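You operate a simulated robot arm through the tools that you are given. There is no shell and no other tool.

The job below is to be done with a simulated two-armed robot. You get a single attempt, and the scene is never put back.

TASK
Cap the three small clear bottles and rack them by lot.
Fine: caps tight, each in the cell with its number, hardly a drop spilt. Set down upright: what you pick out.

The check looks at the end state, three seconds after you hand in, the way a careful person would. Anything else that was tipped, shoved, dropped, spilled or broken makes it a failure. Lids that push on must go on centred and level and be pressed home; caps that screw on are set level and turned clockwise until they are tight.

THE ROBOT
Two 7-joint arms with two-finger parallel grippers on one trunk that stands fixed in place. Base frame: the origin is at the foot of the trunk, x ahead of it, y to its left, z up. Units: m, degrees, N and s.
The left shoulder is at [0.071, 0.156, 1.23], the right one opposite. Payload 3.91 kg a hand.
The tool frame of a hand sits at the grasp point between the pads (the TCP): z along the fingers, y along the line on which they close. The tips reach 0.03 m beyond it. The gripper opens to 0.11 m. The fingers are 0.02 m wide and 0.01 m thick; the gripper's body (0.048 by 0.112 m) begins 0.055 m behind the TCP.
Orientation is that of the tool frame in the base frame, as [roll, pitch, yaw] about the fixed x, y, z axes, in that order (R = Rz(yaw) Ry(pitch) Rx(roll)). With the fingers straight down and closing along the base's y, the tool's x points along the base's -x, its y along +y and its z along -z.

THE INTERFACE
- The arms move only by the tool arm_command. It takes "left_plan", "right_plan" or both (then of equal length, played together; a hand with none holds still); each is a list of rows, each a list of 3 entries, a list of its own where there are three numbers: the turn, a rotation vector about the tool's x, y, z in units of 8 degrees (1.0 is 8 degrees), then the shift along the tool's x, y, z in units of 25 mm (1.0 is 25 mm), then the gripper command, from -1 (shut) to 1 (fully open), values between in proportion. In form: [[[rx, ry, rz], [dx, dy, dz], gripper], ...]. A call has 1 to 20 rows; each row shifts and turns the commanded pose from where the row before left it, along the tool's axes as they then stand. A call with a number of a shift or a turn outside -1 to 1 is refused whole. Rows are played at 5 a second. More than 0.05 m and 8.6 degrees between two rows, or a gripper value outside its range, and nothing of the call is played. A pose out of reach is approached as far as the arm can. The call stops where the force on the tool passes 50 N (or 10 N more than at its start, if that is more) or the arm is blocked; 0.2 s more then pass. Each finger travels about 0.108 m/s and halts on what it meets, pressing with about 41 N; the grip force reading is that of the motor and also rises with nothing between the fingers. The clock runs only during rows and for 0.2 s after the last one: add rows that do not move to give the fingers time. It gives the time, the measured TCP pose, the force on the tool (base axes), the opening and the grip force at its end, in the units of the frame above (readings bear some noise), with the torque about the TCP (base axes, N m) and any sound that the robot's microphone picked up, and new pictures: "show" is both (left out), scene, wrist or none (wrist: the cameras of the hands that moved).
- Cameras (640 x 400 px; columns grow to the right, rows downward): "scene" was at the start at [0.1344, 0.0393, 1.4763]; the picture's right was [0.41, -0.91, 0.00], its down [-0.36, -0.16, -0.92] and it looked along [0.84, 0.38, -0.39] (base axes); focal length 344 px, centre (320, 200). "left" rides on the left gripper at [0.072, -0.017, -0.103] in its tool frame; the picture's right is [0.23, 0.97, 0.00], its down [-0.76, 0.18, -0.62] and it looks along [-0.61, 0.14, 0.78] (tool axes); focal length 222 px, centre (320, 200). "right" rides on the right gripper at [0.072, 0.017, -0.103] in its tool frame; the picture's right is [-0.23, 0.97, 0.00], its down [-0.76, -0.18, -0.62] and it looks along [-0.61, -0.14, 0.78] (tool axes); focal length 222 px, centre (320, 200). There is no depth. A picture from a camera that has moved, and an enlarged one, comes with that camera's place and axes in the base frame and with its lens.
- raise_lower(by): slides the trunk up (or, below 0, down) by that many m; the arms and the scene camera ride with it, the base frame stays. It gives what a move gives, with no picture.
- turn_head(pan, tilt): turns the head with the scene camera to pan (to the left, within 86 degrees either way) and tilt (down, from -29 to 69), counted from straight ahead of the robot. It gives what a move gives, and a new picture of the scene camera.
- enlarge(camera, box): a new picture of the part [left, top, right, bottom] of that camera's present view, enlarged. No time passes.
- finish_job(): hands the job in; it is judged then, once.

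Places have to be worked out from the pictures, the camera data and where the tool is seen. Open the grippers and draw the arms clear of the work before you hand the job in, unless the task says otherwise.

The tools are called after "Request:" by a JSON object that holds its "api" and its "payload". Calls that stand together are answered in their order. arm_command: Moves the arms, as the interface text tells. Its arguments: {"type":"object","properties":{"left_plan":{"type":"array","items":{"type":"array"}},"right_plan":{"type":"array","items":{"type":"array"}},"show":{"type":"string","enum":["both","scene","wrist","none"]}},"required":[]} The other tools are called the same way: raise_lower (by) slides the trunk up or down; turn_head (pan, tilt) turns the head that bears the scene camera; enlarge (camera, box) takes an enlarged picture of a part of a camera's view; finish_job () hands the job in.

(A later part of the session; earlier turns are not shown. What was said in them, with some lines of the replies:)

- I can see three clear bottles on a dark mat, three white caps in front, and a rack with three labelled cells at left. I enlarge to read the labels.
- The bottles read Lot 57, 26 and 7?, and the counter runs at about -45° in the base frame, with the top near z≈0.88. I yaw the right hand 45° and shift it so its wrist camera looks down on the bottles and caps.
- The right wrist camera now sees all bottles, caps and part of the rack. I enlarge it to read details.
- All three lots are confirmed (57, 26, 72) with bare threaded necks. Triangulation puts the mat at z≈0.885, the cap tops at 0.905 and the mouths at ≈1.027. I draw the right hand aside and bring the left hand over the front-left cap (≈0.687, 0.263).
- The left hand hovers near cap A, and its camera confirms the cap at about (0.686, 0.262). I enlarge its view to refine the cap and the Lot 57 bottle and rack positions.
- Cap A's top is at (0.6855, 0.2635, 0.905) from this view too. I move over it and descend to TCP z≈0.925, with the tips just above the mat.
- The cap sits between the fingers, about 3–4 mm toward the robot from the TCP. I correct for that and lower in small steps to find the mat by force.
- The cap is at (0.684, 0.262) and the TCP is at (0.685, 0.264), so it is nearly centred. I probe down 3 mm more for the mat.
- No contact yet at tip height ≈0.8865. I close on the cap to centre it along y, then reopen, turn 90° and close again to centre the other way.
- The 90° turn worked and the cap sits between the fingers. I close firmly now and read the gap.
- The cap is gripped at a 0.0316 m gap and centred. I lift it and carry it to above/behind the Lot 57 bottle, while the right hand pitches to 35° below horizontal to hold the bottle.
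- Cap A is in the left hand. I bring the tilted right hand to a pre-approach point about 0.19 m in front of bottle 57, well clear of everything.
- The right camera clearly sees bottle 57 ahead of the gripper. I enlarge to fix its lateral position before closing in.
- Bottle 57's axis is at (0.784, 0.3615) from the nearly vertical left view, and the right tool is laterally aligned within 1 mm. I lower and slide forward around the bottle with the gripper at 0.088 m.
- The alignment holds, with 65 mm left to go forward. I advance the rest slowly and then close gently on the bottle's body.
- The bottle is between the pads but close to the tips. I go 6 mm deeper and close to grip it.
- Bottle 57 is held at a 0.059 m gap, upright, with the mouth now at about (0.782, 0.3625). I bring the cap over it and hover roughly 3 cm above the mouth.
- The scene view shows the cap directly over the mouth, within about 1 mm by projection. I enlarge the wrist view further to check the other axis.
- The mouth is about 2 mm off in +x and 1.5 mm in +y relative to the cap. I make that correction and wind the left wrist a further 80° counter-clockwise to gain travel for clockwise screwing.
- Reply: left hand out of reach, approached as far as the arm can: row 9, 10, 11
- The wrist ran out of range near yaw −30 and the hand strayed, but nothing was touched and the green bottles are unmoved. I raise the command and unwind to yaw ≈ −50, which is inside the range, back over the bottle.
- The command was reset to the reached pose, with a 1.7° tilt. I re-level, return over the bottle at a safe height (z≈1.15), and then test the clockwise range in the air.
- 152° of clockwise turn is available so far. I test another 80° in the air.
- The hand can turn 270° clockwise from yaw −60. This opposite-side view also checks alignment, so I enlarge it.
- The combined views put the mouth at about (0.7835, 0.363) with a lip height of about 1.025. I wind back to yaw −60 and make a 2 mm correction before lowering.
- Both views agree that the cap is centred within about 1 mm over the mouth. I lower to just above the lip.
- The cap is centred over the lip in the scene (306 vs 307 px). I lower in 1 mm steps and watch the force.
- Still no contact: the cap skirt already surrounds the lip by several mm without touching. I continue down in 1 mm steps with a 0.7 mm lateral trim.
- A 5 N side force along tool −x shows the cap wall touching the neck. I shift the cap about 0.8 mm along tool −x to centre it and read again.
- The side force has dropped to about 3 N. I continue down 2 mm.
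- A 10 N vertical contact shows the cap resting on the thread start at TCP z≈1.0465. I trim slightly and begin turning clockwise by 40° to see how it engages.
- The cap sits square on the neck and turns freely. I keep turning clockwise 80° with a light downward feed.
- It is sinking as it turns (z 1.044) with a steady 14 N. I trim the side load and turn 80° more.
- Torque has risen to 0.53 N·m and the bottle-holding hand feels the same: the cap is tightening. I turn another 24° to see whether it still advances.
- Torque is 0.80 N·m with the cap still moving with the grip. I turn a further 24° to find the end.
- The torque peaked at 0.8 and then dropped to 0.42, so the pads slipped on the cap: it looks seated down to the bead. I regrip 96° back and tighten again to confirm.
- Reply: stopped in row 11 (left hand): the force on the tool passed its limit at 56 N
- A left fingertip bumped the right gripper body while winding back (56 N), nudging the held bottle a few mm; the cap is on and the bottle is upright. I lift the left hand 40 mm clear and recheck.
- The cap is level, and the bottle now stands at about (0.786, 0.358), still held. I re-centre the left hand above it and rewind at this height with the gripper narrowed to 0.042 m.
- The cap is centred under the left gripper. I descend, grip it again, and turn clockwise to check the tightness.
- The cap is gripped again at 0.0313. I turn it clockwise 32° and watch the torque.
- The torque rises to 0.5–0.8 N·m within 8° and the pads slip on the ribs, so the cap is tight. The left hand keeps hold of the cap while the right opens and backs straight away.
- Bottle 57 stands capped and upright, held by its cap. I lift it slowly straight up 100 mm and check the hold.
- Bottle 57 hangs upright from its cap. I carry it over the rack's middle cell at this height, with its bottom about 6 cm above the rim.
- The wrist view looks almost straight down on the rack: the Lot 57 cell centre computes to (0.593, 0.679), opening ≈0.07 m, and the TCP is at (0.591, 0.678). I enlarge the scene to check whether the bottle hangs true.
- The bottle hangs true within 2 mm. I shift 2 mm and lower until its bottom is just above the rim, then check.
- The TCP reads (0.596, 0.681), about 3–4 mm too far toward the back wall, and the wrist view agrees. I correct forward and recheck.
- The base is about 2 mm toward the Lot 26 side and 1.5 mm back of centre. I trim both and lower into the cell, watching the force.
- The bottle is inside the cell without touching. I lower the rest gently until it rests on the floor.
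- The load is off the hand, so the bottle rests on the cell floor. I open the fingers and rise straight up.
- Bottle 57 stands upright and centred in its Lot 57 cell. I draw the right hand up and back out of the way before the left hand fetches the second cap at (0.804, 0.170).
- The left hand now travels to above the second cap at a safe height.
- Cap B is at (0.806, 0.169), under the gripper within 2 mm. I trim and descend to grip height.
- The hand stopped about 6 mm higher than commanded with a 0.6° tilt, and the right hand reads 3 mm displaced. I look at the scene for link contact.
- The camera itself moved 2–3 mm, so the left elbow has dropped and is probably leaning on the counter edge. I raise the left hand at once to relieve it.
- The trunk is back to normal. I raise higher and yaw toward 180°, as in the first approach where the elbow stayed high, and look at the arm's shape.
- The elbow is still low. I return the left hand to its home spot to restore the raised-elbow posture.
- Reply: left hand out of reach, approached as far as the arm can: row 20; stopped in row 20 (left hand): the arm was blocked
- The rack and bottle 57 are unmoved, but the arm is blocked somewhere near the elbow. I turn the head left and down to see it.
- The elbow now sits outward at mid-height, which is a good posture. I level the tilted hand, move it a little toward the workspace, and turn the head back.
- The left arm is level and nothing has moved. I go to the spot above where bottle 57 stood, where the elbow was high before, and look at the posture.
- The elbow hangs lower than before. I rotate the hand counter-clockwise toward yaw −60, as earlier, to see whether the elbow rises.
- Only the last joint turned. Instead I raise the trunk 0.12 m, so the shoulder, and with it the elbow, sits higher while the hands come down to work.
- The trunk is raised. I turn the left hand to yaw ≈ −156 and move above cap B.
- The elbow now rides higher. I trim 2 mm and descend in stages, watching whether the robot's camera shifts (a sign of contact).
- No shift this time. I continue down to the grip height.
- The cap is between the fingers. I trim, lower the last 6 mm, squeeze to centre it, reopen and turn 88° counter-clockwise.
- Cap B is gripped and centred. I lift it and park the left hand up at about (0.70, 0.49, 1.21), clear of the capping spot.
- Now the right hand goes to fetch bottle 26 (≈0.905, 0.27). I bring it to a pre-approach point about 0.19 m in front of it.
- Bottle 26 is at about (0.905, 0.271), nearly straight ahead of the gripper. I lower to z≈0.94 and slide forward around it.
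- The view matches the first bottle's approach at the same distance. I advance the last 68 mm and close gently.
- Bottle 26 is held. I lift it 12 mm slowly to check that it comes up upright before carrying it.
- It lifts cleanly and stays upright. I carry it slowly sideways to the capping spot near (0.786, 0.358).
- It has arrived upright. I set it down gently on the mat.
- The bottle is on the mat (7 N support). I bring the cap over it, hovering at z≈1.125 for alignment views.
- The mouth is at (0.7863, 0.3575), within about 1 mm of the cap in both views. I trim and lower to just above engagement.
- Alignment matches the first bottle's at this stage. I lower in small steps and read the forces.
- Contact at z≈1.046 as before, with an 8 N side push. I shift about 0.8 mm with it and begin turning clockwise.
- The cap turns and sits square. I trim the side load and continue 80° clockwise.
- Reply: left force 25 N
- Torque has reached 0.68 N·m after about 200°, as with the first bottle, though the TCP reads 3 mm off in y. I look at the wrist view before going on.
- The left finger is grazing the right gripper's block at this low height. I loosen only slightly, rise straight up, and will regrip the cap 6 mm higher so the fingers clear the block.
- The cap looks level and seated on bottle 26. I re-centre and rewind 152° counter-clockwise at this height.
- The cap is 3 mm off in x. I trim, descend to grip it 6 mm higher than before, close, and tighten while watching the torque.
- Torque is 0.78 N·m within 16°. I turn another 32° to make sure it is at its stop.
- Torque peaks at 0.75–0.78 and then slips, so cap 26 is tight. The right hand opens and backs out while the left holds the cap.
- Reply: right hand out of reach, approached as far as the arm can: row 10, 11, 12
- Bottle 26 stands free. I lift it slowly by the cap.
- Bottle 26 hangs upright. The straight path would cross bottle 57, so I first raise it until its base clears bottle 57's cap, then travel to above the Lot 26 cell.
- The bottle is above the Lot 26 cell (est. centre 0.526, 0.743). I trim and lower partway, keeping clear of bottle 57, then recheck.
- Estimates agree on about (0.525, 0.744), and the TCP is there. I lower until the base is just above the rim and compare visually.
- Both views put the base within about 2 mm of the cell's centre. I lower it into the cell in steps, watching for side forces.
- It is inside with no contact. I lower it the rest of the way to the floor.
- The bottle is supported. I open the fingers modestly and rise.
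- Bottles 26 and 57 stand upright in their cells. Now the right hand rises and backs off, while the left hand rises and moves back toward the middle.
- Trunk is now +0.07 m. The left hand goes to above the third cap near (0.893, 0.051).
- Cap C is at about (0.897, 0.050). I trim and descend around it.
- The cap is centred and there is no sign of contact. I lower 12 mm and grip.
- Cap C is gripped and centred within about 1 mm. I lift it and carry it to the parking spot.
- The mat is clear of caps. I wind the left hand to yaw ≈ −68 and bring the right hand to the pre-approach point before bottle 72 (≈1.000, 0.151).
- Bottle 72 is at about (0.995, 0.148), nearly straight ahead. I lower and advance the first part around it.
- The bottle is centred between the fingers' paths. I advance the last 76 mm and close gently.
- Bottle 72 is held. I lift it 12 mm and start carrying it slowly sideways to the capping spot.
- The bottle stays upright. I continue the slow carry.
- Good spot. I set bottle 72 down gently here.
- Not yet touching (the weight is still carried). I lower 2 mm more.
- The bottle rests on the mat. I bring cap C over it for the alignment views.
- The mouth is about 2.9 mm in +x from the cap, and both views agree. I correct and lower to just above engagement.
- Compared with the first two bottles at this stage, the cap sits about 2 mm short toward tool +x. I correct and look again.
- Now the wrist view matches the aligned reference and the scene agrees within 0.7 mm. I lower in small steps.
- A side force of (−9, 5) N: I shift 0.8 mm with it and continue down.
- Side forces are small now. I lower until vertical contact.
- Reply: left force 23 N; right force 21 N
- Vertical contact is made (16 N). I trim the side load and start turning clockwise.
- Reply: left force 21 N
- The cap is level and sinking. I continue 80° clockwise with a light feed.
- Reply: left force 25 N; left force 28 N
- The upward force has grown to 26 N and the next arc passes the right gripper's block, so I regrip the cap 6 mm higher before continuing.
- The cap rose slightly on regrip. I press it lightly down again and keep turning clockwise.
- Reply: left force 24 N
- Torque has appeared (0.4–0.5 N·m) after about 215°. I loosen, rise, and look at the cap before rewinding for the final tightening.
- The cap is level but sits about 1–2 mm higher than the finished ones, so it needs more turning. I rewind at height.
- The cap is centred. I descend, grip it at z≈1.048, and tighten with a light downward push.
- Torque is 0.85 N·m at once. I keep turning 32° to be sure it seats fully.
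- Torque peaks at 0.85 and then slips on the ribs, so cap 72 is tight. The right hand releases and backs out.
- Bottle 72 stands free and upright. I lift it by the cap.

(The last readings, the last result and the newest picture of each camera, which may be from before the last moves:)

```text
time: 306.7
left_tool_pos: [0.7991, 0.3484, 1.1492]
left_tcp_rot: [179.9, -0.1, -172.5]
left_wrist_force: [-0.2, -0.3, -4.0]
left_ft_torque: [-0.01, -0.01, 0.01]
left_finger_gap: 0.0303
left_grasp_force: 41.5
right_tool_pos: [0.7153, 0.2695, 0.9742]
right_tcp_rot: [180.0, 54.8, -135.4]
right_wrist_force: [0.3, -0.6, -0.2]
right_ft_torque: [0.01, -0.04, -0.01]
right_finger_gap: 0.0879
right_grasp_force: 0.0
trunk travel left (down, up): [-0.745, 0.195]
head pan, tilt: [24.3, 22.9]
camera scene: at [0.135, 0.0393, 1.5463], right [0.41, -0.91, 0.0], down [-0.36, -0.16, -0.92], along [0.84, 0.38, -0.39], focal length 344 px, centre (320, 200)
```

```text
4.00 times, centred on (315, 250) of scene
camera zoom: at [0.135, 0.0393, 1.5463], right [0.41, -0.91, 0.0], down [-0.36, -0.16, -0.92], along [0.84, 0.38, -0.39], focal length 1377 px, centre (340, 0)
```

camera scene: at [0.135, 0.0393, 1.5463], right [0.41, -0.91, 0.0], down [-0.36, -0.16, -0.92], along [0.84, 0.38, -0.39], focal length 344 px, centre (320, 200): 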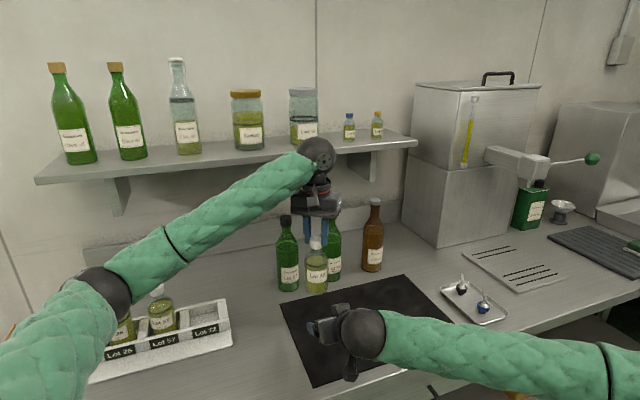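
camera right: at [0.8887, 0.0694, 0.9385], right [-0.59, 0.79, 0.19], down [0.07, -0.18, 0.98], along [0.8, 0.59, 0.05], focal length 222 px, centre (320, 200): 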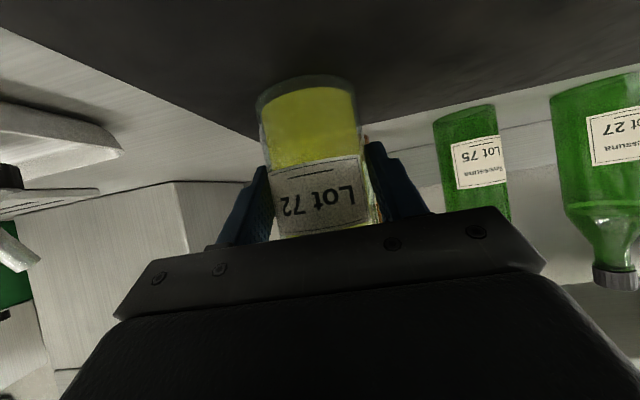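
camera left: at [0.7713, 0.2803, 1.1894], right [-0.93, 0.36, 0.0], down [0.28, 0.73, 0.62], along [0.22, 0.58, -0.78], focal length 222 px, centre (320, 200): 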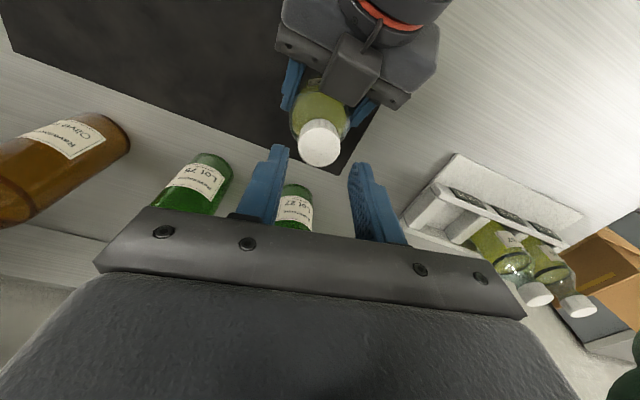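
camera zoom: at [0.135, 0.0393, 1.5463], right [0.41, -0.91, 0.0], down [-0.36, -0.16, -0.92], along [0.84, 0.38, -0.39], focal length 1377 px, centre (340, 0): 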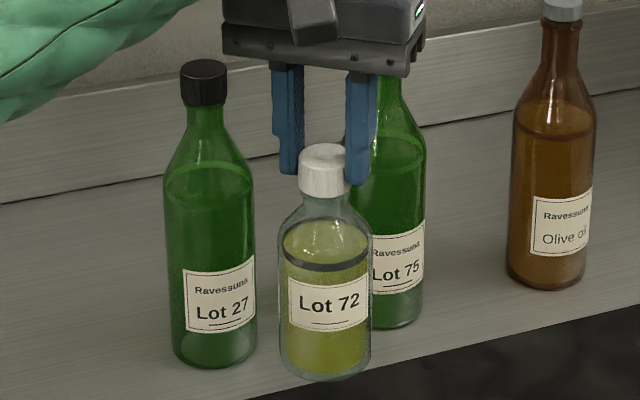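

The bottle hangs upright with the cap firm. I carry it to above the Lot 72 cell (≈0.656, 0.6085).

Request:
{"api": "arm_command", "payload": {"left_plan": [[[0, 0, 0], [0.332, 0.851, 0], -1], [[0, 0, 0], [0.332, 0.851, 0], -1], [[0, 0, 0], [0.332, 0.851, 0], -1], [[0, 0, 0], [0.332, 0.851, 0], -1], [[0, 0, 0], [0.332, 0.851, 0], -1], [[0, 0, 0], [0.332, 0.851, 0], -1], [[0, 0, 0], [0.332, 0.851, 0], -1], [[0, 0, 0], [0.332, 0.851, 0], -1], [[0, 0, 0], [0.332, 0.851, 0], -1], [[0, 0, 0], [0.332, 0.851, 0], -1], [[0, 0, 0], [0.332, 0.851, 0], -1], [[0, 0, 0], [0.332, 0.851, 0], -1], [[0, 0, 0], [0.332, 0.851, 0], -1], [[0, 0, 0], [0, 0, 0], -1], [[0, 0, 0], [0, 0, 0], -1]], "show": "both"}}

Request:
{"api": "enlarge", "payload": {"camera": "left", "box": [200, 10, 460, 200]}}

Request:
{"api": "enlarge", "payload": {"camera": "scene", "box": [80, 230, 260, 390]}}

```text
time: 309.9
left_tool_pos: [0.656, 0.6111, 1.1492]
left_tcp_rot: [179.8, 0.0, -172.4]
left_wrist_force: [0.2, -0.1, -3.8]
left_ft_torque: [0.0, 0.01, 0.02]
left_finger_gap: 0.0302
left_grasp_force: 41.3
right_tool_pos: [0.7146, 0.2695, 0.9753]
right_tcp_rot: [-179.9, 54.8, -135.4]
right_wrist_force: [-0.2, 0.3, -0.3]
right_ft_torque: [-0.01, 0.0, 0.01]
right_finger_gap: 0.0881
right_grasp_force: 0.2
trunk travel left (down, up): [-0.745, 0.195]
head pan, tilt: [24.3, 22.9]
camera scene: at [0.1346, 0.0399, 1.5463], right [0.41, -0.91, 0.0], down [-0.36, -0.16, -0.92], along [0.84, 0.38, -0.39], focal length 344 px, centre (320, 200)
camera left: at [0.5864, 0.5848, 1.2515], right [-0.35, 0.94, 0.0], down [0.73, 0.28, 0.62], along [0.58, 0.22, -0.78], focal length 222 px, centre (320, 200)
```

scene: 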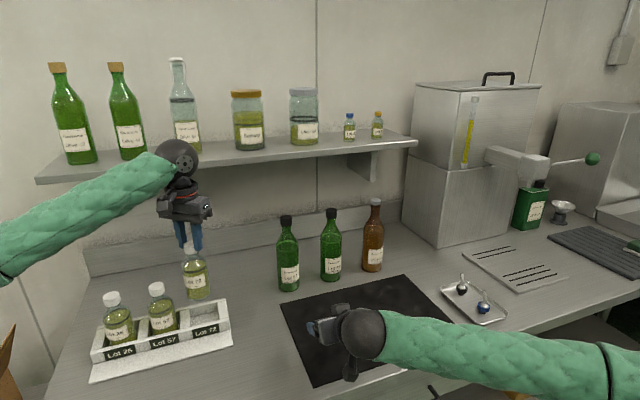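
left: 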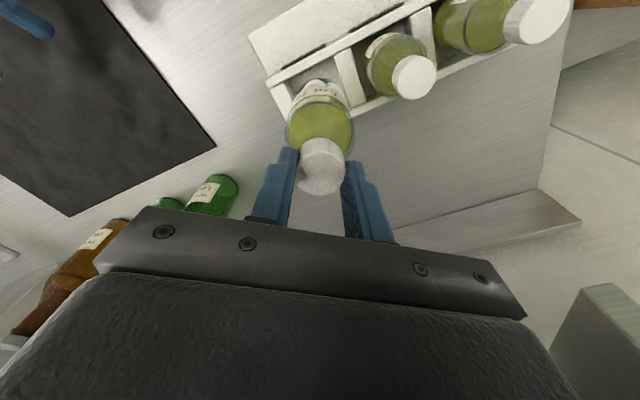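

```text
2.11 times, centred on (330, 105) of left
camera zoom: at [0.5864, 0.5848, 1.2515], right [-0.35, 0.94, 0.0], down [0.73, 0.28, 0.62], along [0.58, 0.22, -0.78], focal length 468 px, centre (299, 400)
```

zoom: 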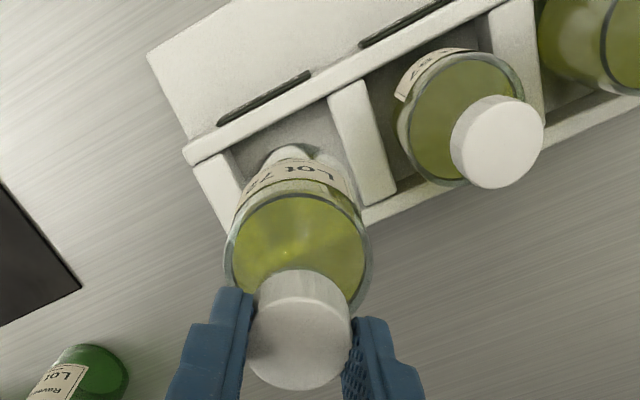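

```text
2.50 times, centred on (170, 310) of scene
camera zoom: at [0.1346, 0.0399, 1.5463], right [0.41, -0.91, 0.0], down [-0.36, -0.16, -0.92], along [0.84, 0.38, -0.39], focal length 860 px, centre (695, -75)
```

zoom: 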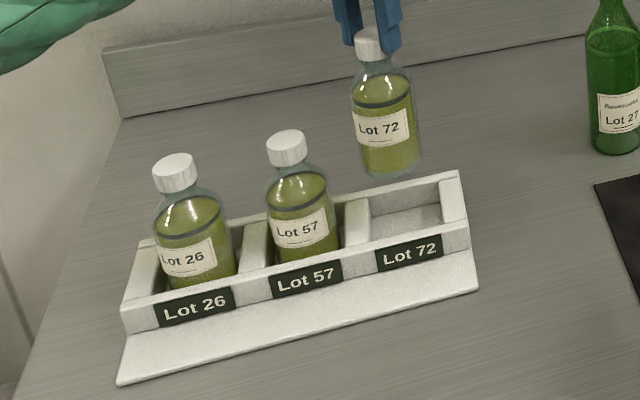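

The hanging bottle is above the cell, estimated centre (0.6565, 0.610), within 2 mm. I lower to just above the rim and compare visually.

Request:
{"api": "arm_command", "payload": {"left_plan": [[[0, 0, 0], [0, -0.04, 0.4], -1], [[0, 0, 0], [0, 0, 0.5], -1], [[0, 0, 0], [0, 0, 0.5], -1], [[0, 0, 0], [0, 0, 0.5], -1], [[0, 0, 0], [0, 0, 0.15], -1], [[0, 0, 0], [0, 0, 0], -1], [[0, 0, 0], [0, 0, 0], -1]], "show": "none"}}

Request:
{"api": "enlarge", "payload": {"camera": "left", "box": [220, 30, 400, 200]}}

Request:
{"api": "enlarge", "payload": {"camera": "scene", "box": [150, 260, 260, 360]}}

```text
time: 311.5
left_tool_pos: [0.6556, 0.6088, 1.0988]
left_tcp_rot: [179.9, -0.1, -172.4]
left_wrist_force: [0.2, 0.7, -2.9]
left_ft_torque: [0.0, 0.0, 0.0]
left_finger_gap: 0.0304
left_grasp_force: 41.2
right_tool_pos: [0.7148, 0.2684, 0.9756]
right_tcp_rot: [180.0, 54.8, -135.4]
right_wrist_force: [-0.4, 0.7, 0.3]
right_ft_torque: [0.02, 0.01, 0.03]
right_finger_gap: 0.0883
right_grasp_force: 0.1
trunk travel left (down, up): [-0.745, 0.195]
head pan, tilt: [24.3, 22.9]
```

```text
2.35 times, centred on (310, 115) of left
camera zoom: at [0.5858, 0.5823, 1.2012], right [-0.35, 0.94, 0.0], down [0.73, 0.28, 0.62], along [0.58, 0.22, -0.78], focal length 523 px, centre (344, 400)
```

zoom: 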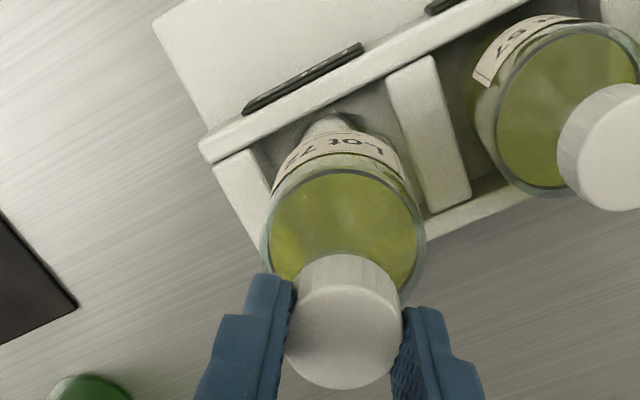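

```text
4.00 times, centred on (205, 310) of scene
camera zoom: at [0.1349, 0.0397, 1.5463], right [0.41, -0.91, 0.0], down [-0.36, -0.16, -0.92], along [0.84, 0.38, -0.39], focal length 1377 px, centre (780, -240)
```

zoom: 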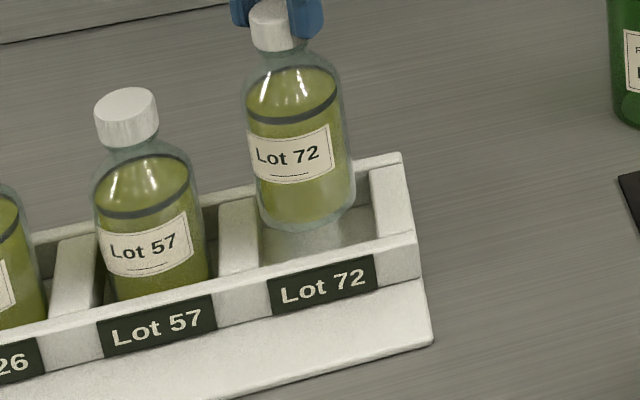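

Comparing with the cell edges, the base should move about 2.5 mm in +x and 1 mm in −y. I trim and lower into the cell.

Request:
{"api": "arm_command", "payload": {"left_plan": [[[0, 0, 0], [-0.09, -0.05, 0], -1], [[0, 0, 0], [0, 0, 0], -1], [[0, 0, 0], [0, 0, 0.25], -1], [[0, 0, 0], [0, 0, 0.25], -1], [[0, 0, 0], [0, 0, 0.25], -1], [[0, 0, 0], [0, 0, 0.2], -1], [[0, 0, 0], [0, 0, 0], -1]], "show": "none"}}

Request:
{"api": "enlarge", "payload": {"camera": "left", "box": [220, 30, 400, 200]}}

Request:
{"api": "enlarge", "payload": {"camera": "scene", "box": [150, 260, 260, 360]}}

```text
time: 313.1
left_tool_pos: [0.6578, 0.6068, 1.0748]
left_tcp_rot: [179.9, 0.0, -172.4]
left_wrist_force: [-0.3, -0.3, -3.9]
left_ft_torque: [-0.02, 0.0, 0.0]
left_finger_gap: 0.0302
left_grasp_force: 40.7
right_tool_pos: [0.7154, 0.27, 0.9747]
right_tcp_rot: [-179.9, 54.8, -135.5]
right_wrist_force: [1.0, 0.5, -0.1]
right_ft_torque: [-0.01, -0.01, 0.03]
right_finger_gap: 0.088
right_grasp_force: 0.1
trunk travel left (down, up): [-0.745, 0.195]
head pan, tilt: [24.3, 22.9]
```

```text
2.35 times, centred on (310, 115) of left
camera zoom: at [0.5874, 0.5813, 1.1779], right [-0.35, 0.94, 0.0], down [0.73, 0.28, 0.62], along [0.58, 0.22, -0.78], focal length 523 px, centre (344, 400)
```

zoom: 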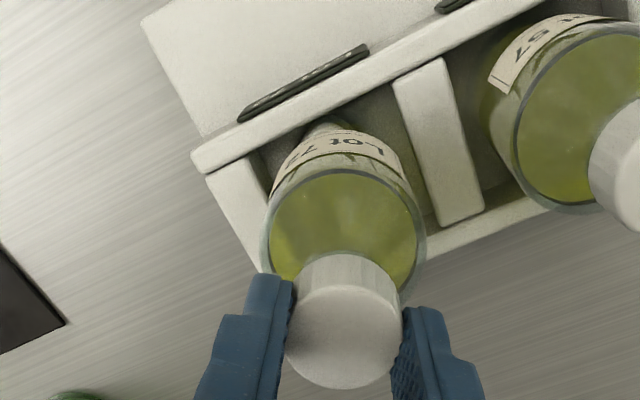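

```text
4.00 times, centred on (205, 310) of scene
camera zoom: at [0.1348, 0.0396, 1.5463], right [0.41, -0.91, 0.0], down [-0.36, -0.16, -0.92], along [0.84, 0.38, -0.39], focal length 1377 px, centre (780, -240)
```

zoom: 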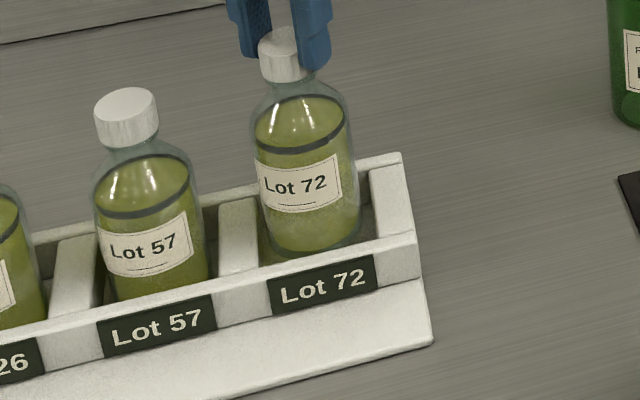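

It is inside with no side force. I lower it the rest of the way to the floor.

Request:
{"api": "arm_command", "payload": {"left_plan": [[[0, 0, 0], [0, 0, 0.25], -1], [[0, 0, 0], [0, 0, 0.25], -1], [[0, 0, 0], [0, 0, 0.2], -1], [[0, 0, 0], [0, 0, 0.1], -1], [[0, 0, 0], [0, 0, 0.04], -1], [[0, 0, 0], [0, 0, 0], -1]], "show": "none"}}

```text
time: 314.5
left_tool_pos: [0.6578, 0.609, 1.0536]
left_tcp_rot: [180.0, -0.1, -172.4]
left_wrist_force: [0.6, -0.6, -3.9]
left_ft_torque: [-0.01, 0.0, -0.01]
left_finger_gap: 0.0306
left_grasp_force: 41.0
right_tool_pos: [0.716, 0.2688, 0.9757]
right_tcp_rot: [-179.9, 54.9, -135.4]
right_wrist_force: [-0.3, -0.4, 0.1]
right_ft_torque: [-0.02, 0.02, 0.0]
right_finger_gap: 0.0878
right_grasp_force: 0.1
trunk travel left (down, up): [-0.745, 0.195]
head pan, tilt: [24.3, 22.9]
```

Request:
{"api": "arm_command", "payload": {"left_plan": [[[0, 0, 0], [0, 0, 0.04], -1], [[0, 0, 0], [0, 0, 0.04], -1], [[0, 0, 0], [0, 0, 0.04], -1], [[0, 0, 0], [0, 0, 0], -1]], "show": "none"}}

```text
time: 315.5
left_tool_pos: [0.6583, 0.6068, 1.0513]
left_tcp_rot: [179.9, 0.0, -172.3]
left_wrist_force: [2.3, 2.7, 4.9]
left_ft_torque: [0.11, -0.2, -0.02]
left_finger_gap: 0.0303
left_grasp_force: 40.3
right_tool_pos: [0.714, 0.2686, 0.9752]
right_tcp_rot: [180.0, 54.8, -135.3]
right_wrist_force: [0.8, -0.7, 0.2]
right_ft_torque: [-0.01, 0.0, 0.06]
right_finger_gap: 0.0881
right_grasp_force: 0.0
trunk travel left (down, up): [-0.745, 0.195]
head pan, tilt: [24.3, 22.9]
```

It is supported by the floor. I open the fingers, rise clear, and inspect all three.

Request:
{"api": "arm_command", "payload": {"left_plan": [[[0, 0, 0], [0, 0, 0], -0.4], [[0, 0, 0], [0, 0, 0], -0.1], [[0, 0, 0], [0, 0, 0], 0.0], [[0, 0, 0], [0, 0, -0.4], 0.0], [[0, 0, 0], [0, 0, -0.9], 0.0], [[0, 0, 0], [0, 0, -0.9], 0.0], [[0, 0, 0], [0, 0, -0.9], 0.0], [[0, 0, 0], [0, 0, -0.9], 0.0], [[0, 0, 0], [0, 0, -0.9], 0.0], [[0, 0, 0], [0, 0, 0], 0.0]], "show": "both"}}

Request:
{"api": "enlarge", "payload": {"camera": "scene", "box": [80, 270, 250, 390]}}

Request:
{"api": "enlarge", "payload": {"camera": "scene", "box": [95, 275, 175, 335]}}

Request:
{"api": "enlarge", "payload": {"camera": "scene", "box": [145, 260, 225, 320]}}

Request:
{"api": "enlarge", "payload": {"camera": "left", "box": [200, 0, 500, 200]}}

```text
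time: 317.7
left_tool_pos: [0.6585, 0.6054, 1.1731]
left_tcp_rot: [180.0, 0.0, -172.5]
left_wrist_force: [-0.4, 0.7, -0.8]
left_ft_torque: [0.01, 0.0, 0.01]
left_finger_gap: 0.055
left_grasp_force: 0.0
right_tool_pos: [0.716, 0.2694, 0.9751]
right_tcp_rot: [180.0, 54.9, -135.4]
right_wrist_force: [-0.2, -1.3, -0.6]
right_ft_torque: [0.0, 0.02, 0.03]
right_finger_gap: 0.0879
right_grasp_force: 0.1
trunk travel left (down, up): [-0.745, 0.195]
head pan, tilt: [24.3, 22.9]
camera scene: at [0.1348, 0.0396, 1.5463], right [0.41, -0.91, 0.0], down [-0.36, -0.16, -0.92], along [0.84, 0.38, -0.39], focal length 344 px, centre (320, 200)
camera left: at [0.5885, 0.5814, 1.2761], right [-0.35, 0.94, 0.0], down [0.73, 0.28, 0.62], along [0.58, 0.22, -0.78], focal length 222 px, centre (320, 200)
```

scene: 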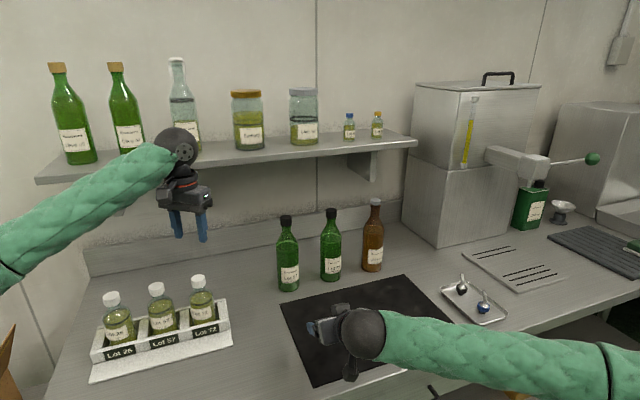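
left: 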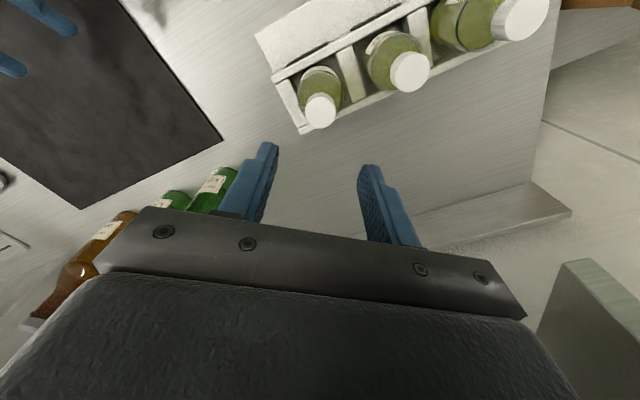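

```text
3.33 times, centred on (165, 330) of scene
camera zoom: at [0.1348, 0.0396, 1.5463], right [0.41, -0.91, 0.0], down [-0.36, -0.16, -0.92], along [0.84, 0.38, -0.39], focal length 1147 px, centre (837, -233)
```

zoom: 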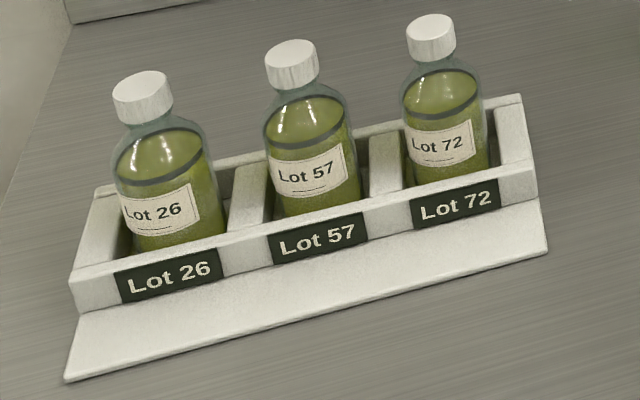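

```text
6.67 times, centred on (135, 305) of scene
camera zoom: at [0.1348, 0.0396, 1.5463], right [0.41, -0.91, 0.0], down [-0.36, -0.16, -0.92], along [0.84, 0.38, -0.39], focal length 2294 px, centre (1553, -500)
```

zoom: 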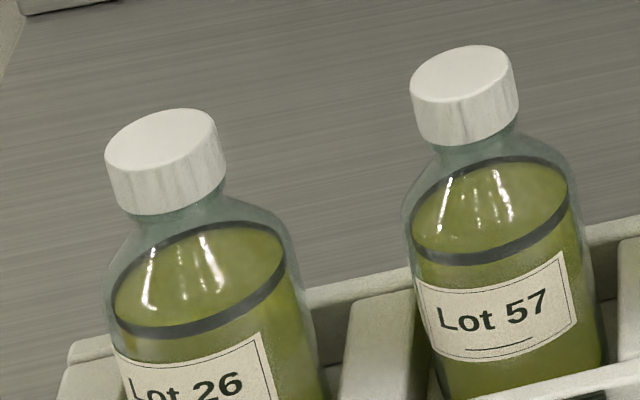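

```text
6.67 times, centred on (185, 290) of scene
camera zoom: at [0.1348, 0.0396, 1.5463], right [0.41, -0.91, 0.0], down [-0.36, -0.16, -0.92], along [0.84, 0.38, -0.39], focal length 2294 px, centre (1220, -400)
```

zoom: 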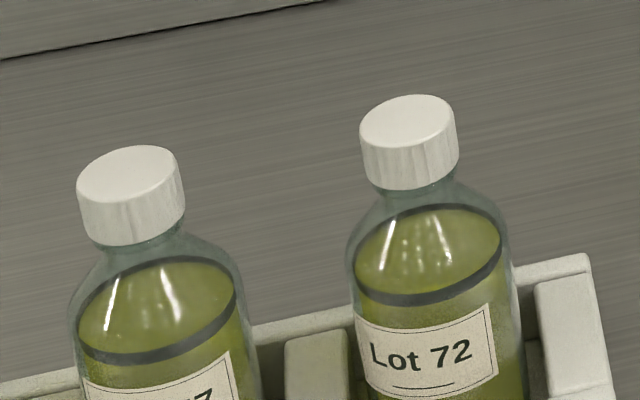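

```text
2.00 times, centred on (350, 100) of left
camera zoom: at [0.5885, 0.5814, 1.2761], right [-0.35, 0.94, 0.0], down [0.73, 0.28, 0.62], along [0.58, 0.22, -0.78], focal length 444 px, centre (260, 400)
```

zoom: 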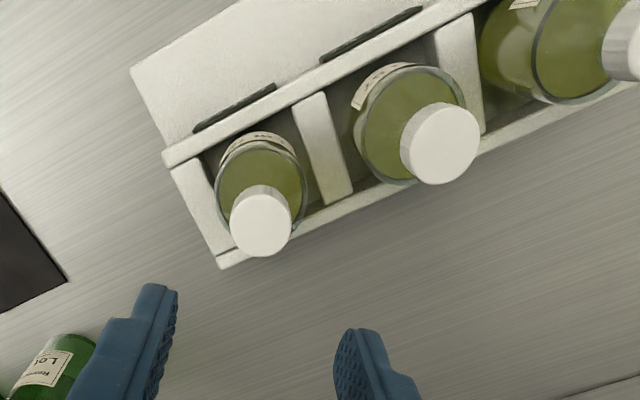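

All three bottles stand upright in their own cells with level caps, and the tray, green bottles and mat look untouched. I draw both arms up and clear.

Request:
{"api": "arm_command", "payload": {"left_plan": [[[0, 0, 0], [0, 0, -0.8], 0.2], [[0, 0, 0], [0, 0, -0.8], 0.2], [[0, 0, 0], [0, 0, -0.8], 0.2], [[0, 0, 0], [0, 0, -0.8], 0.2], [[0, 0, 0], [0, 0, -0.8], 0.2], [[0, 0, 0], [0.1, -0.7, 0], 0.4], [[0, 0, 0], [0.1, -0.7, 0], 0.6], [[0, 0, 0], [0.1, -0.7, 0], 0.8], [[0, 0, 0], [0.1, -0.7, 0], 1], [[0, 0, 0], [0.1, -0.7, 0], 1], [[0, 0, 0], [0, 0, 0], 1], [[0, 0, 0], [0, 0, 0], 1]], "right_plan": [[[0, 0, 0], [-0.98, 0, -0.69], 0.6], [[0, 0, 0], [-0.98, 0, -0.69], 0.6], [[0, 0, 0], [-0.98, 0, -0.69], 0.6], [[0, 0, 0], [-0.98, 0, -0.69], 0.6], [[0, 0, 0], [-0.98, 0, -0.69], 0.6], [[0, 0, 0], [-0.98, 0, -0.69], 0.6], [[0, 0, 0], [0.49, -0.85, -0.7], 0.6], [[0, 0, 0], [0.49, -0.85, -0.7], 0.6], [[0, 0, 0], [0.49, -0.85, -0.7], 0.6], [[0, 0, 0], [0.49, -0.85, -0.7], 0.8], [[0, 0, 0], [0.49, -0.85, -0.7], 1], [[0, 0, 0], [0, 0, 0], 1]], "show": "scene"}}

Request:
{"api": "enlarge", "payload": {"camera": "scene", "box": [80, 265, 250, 390]}}

Request:
{"api": "enlarge", "payload": {"camera": "scene", "box": [260, 190, 520, 390]}}

```text
time: 320.3
left_tool_pos: [0.6582, 0.5198, 1.2715]
left_tcp_rot: [179.9, -0.1, -172.4]
left_wrist_force: [-0.7, 0.5, 0.7]
left_ft_torque: [0.01, 0.01, 0.02]
left_finger_gap: 0.11
left_grasp_force: 0.0
right_tool_pos: [0.7197, 0.119, 1.1559]
right_tcp_rot: [-180.0, 54.8, -135.4]
right_wrist_force: [0.1, 0.4, 0.1]
right_ft_torque: [-0.01, 0.0, 0.01]
right_finger_gap: 0.1099
right_grasp_force: 0.1
trunk travel left (down, up): [-0.745, 0.195]
head pan, tilt: [24.3, 22.9]
camera scene: at [0.135, 0.0403, 1.5463], right [0.41, -0.91, 0.0], down [-0.36, -0.16, -0.92], along [0.84, 0.38, -0.39], focal length 344 px, centre (320, 200)
```

scene: 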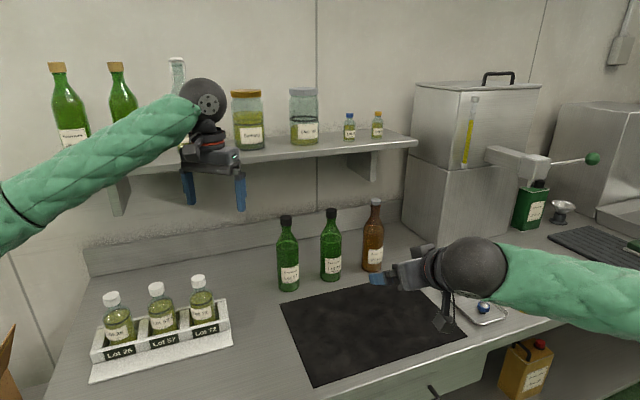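

```text
3.20 times, centred on (165, 328) of scene
camera zoom: at [0.135, 0.0403, 1.5463], right [0.41, -0.91, 0.0], down [-0.36, -0.16, -0.92], along [0.84, 0.38, -0.39], focal length 1101 px, centre (816, -208)
```

zoom: 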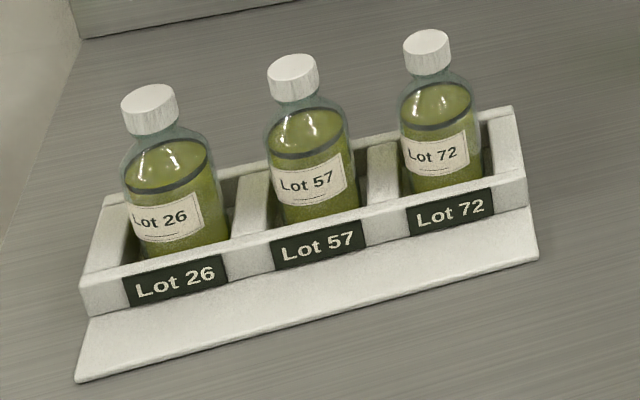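

```text
2.00 times, centred on (390, 290) of scene
camera zoom: at [0.135, 0.0403, 1.5463], right [0.41, -0.91, 0.0], down [-0.36, -0.16, -0.92], along [0.84, 0.38, -0.39], focal length 688 px, centre (180, 20)
```

zoom: 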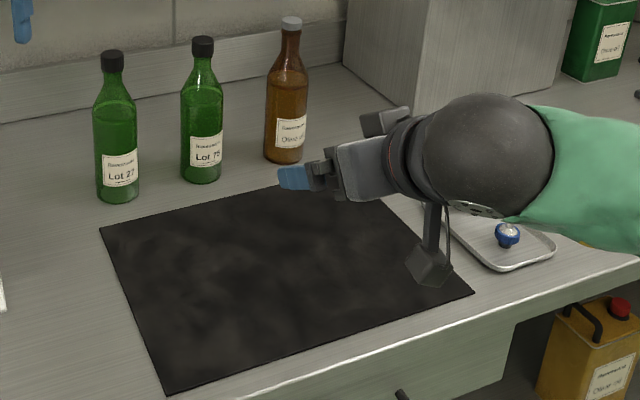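

Everything stands as it should. I back both arms further from the counter's work area before handing in.

Request:
{"api": "arm_command", "payload": {"right_plan": [[[0, 0, 0], [0.62, -0.12, -0.89], 1], [[0, 0, 0], [0.62, -0.12, -0.89], 1], [[0, 0, 0], [0.62, -0.12, -0.89], 1], [[0, 0, 0], [0.62, -0.12, -0.89], 1], [[0, 0, 0], [0.62, -0.12, -0.89], 1], [[0, 0, 0], [0.62, -0.12, -0.89], 1], [[0, 0, 0], [0.62, -0.12, -0.89], 1], [[0, 0, 0], [0, 0, 0], 1]], "left_plan": [[[0, 0, 0], [0.5, -0.3, -0.2], 1], [[0, 0, 0], [0.5, -0.3, -0.2], 1], [[0, 0, 0], [0.5, -0.3, -0.2], 1], [[0, 0, 0], [0.5, -0.3, -0.2], 1], [[0, 0, 0], [0.5, -0.3, -0.2], 1], [[0, 0, 0], [0, 0, 0], 1], [[0, 0, 0], [0, 0, 0], 1], [[0, 0, 0], [0, 0, 0], 1]], "show": "scene"}}

```text
time: 322.1
left_tool_pos: [0.6004, 0.4724, 1.2978]
left_tcp_rot: [179.9, -0.2, -172.4]
left_wrist_force: [-0.5, 0.6, 0.5]
left_ft_torque: [0.0, -0.02, 0.0]
left_finger_gap: 0.1101
left_grasp_force: 0.0
right_tool_pos: [0.5936, -0.0281, 1.1558]
right_tcp_rot: [-180.0, 54.8, -135.4]
right_wrist_force: [0.8, 0.1, -0.6]
right_ft_torque: [-0.01, 0.02, 0.03]
right_finger_gap: 0.11
right_grasp_force: 0.0
trunk travel left (down, up): [-0.745, 0.195]
head pan, tilt: [24.3, 22.9]
camera scene: at [0.1352, 0.04, 1.5462], right [0.41, -0.91, 0.0], down [-0.36, -0.16, -0.92], along [0.84, 0.38, -0.39], focal length 344 px, centre (320, 200)
```

scene: 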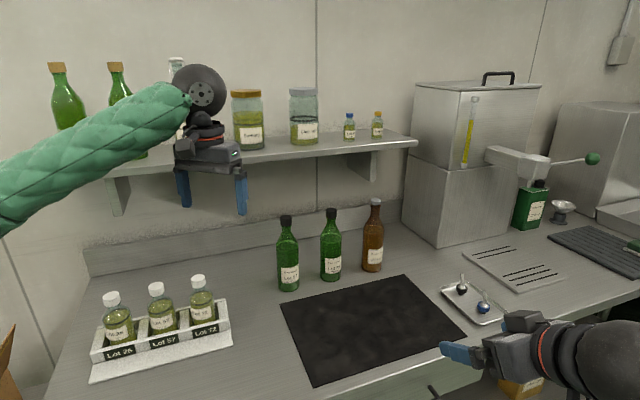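

The three bottles are capped and upright in cells 26, 57 and 72. The mat is clear, the other bottles and the tray are undisturbed, and both grippers are open and clear of the work. I hand the job in.

Request:
{"api": "finish_job", "payload": {}}

```text
The job is handed in.
```

I capped the three small clear bottles and set each one upright in the rack cell with its lot number: 26, 57 and 72. The job is handed in; the check's result hasn't come back to me.

- **Caps:** Each cap was turned clockwise until the grip slipped on its ribs, at about 0.8 N·m. All three look level and sit at nearly the same height. I could only compare heights to about 1 mm; cap 72 may sit slightly higher than the others.
- **Bottles moved uncapped:** I carried bottles 26 and 72, still open, a short way across the mat to a spot both arms could reach. They stayed upright, and I saw no spill in the pictures.
- **Arm contacts:** While I was turning caps, the left fingers bumped or grazed the right gripper on bottles 57 and 26, and possibly on 72. The hardest bump was 56 N. It slid bottle 57, already capped, a few millimetres on the mat.
- **Left arm blocked:** The left arm was also stopped twice by something I didn't identify. The pictures taken afterwards showed nothing moved.
- **End state:** Both grippers are open and drawn clear, and the other bottles, the tray and the mat look undisturbed.
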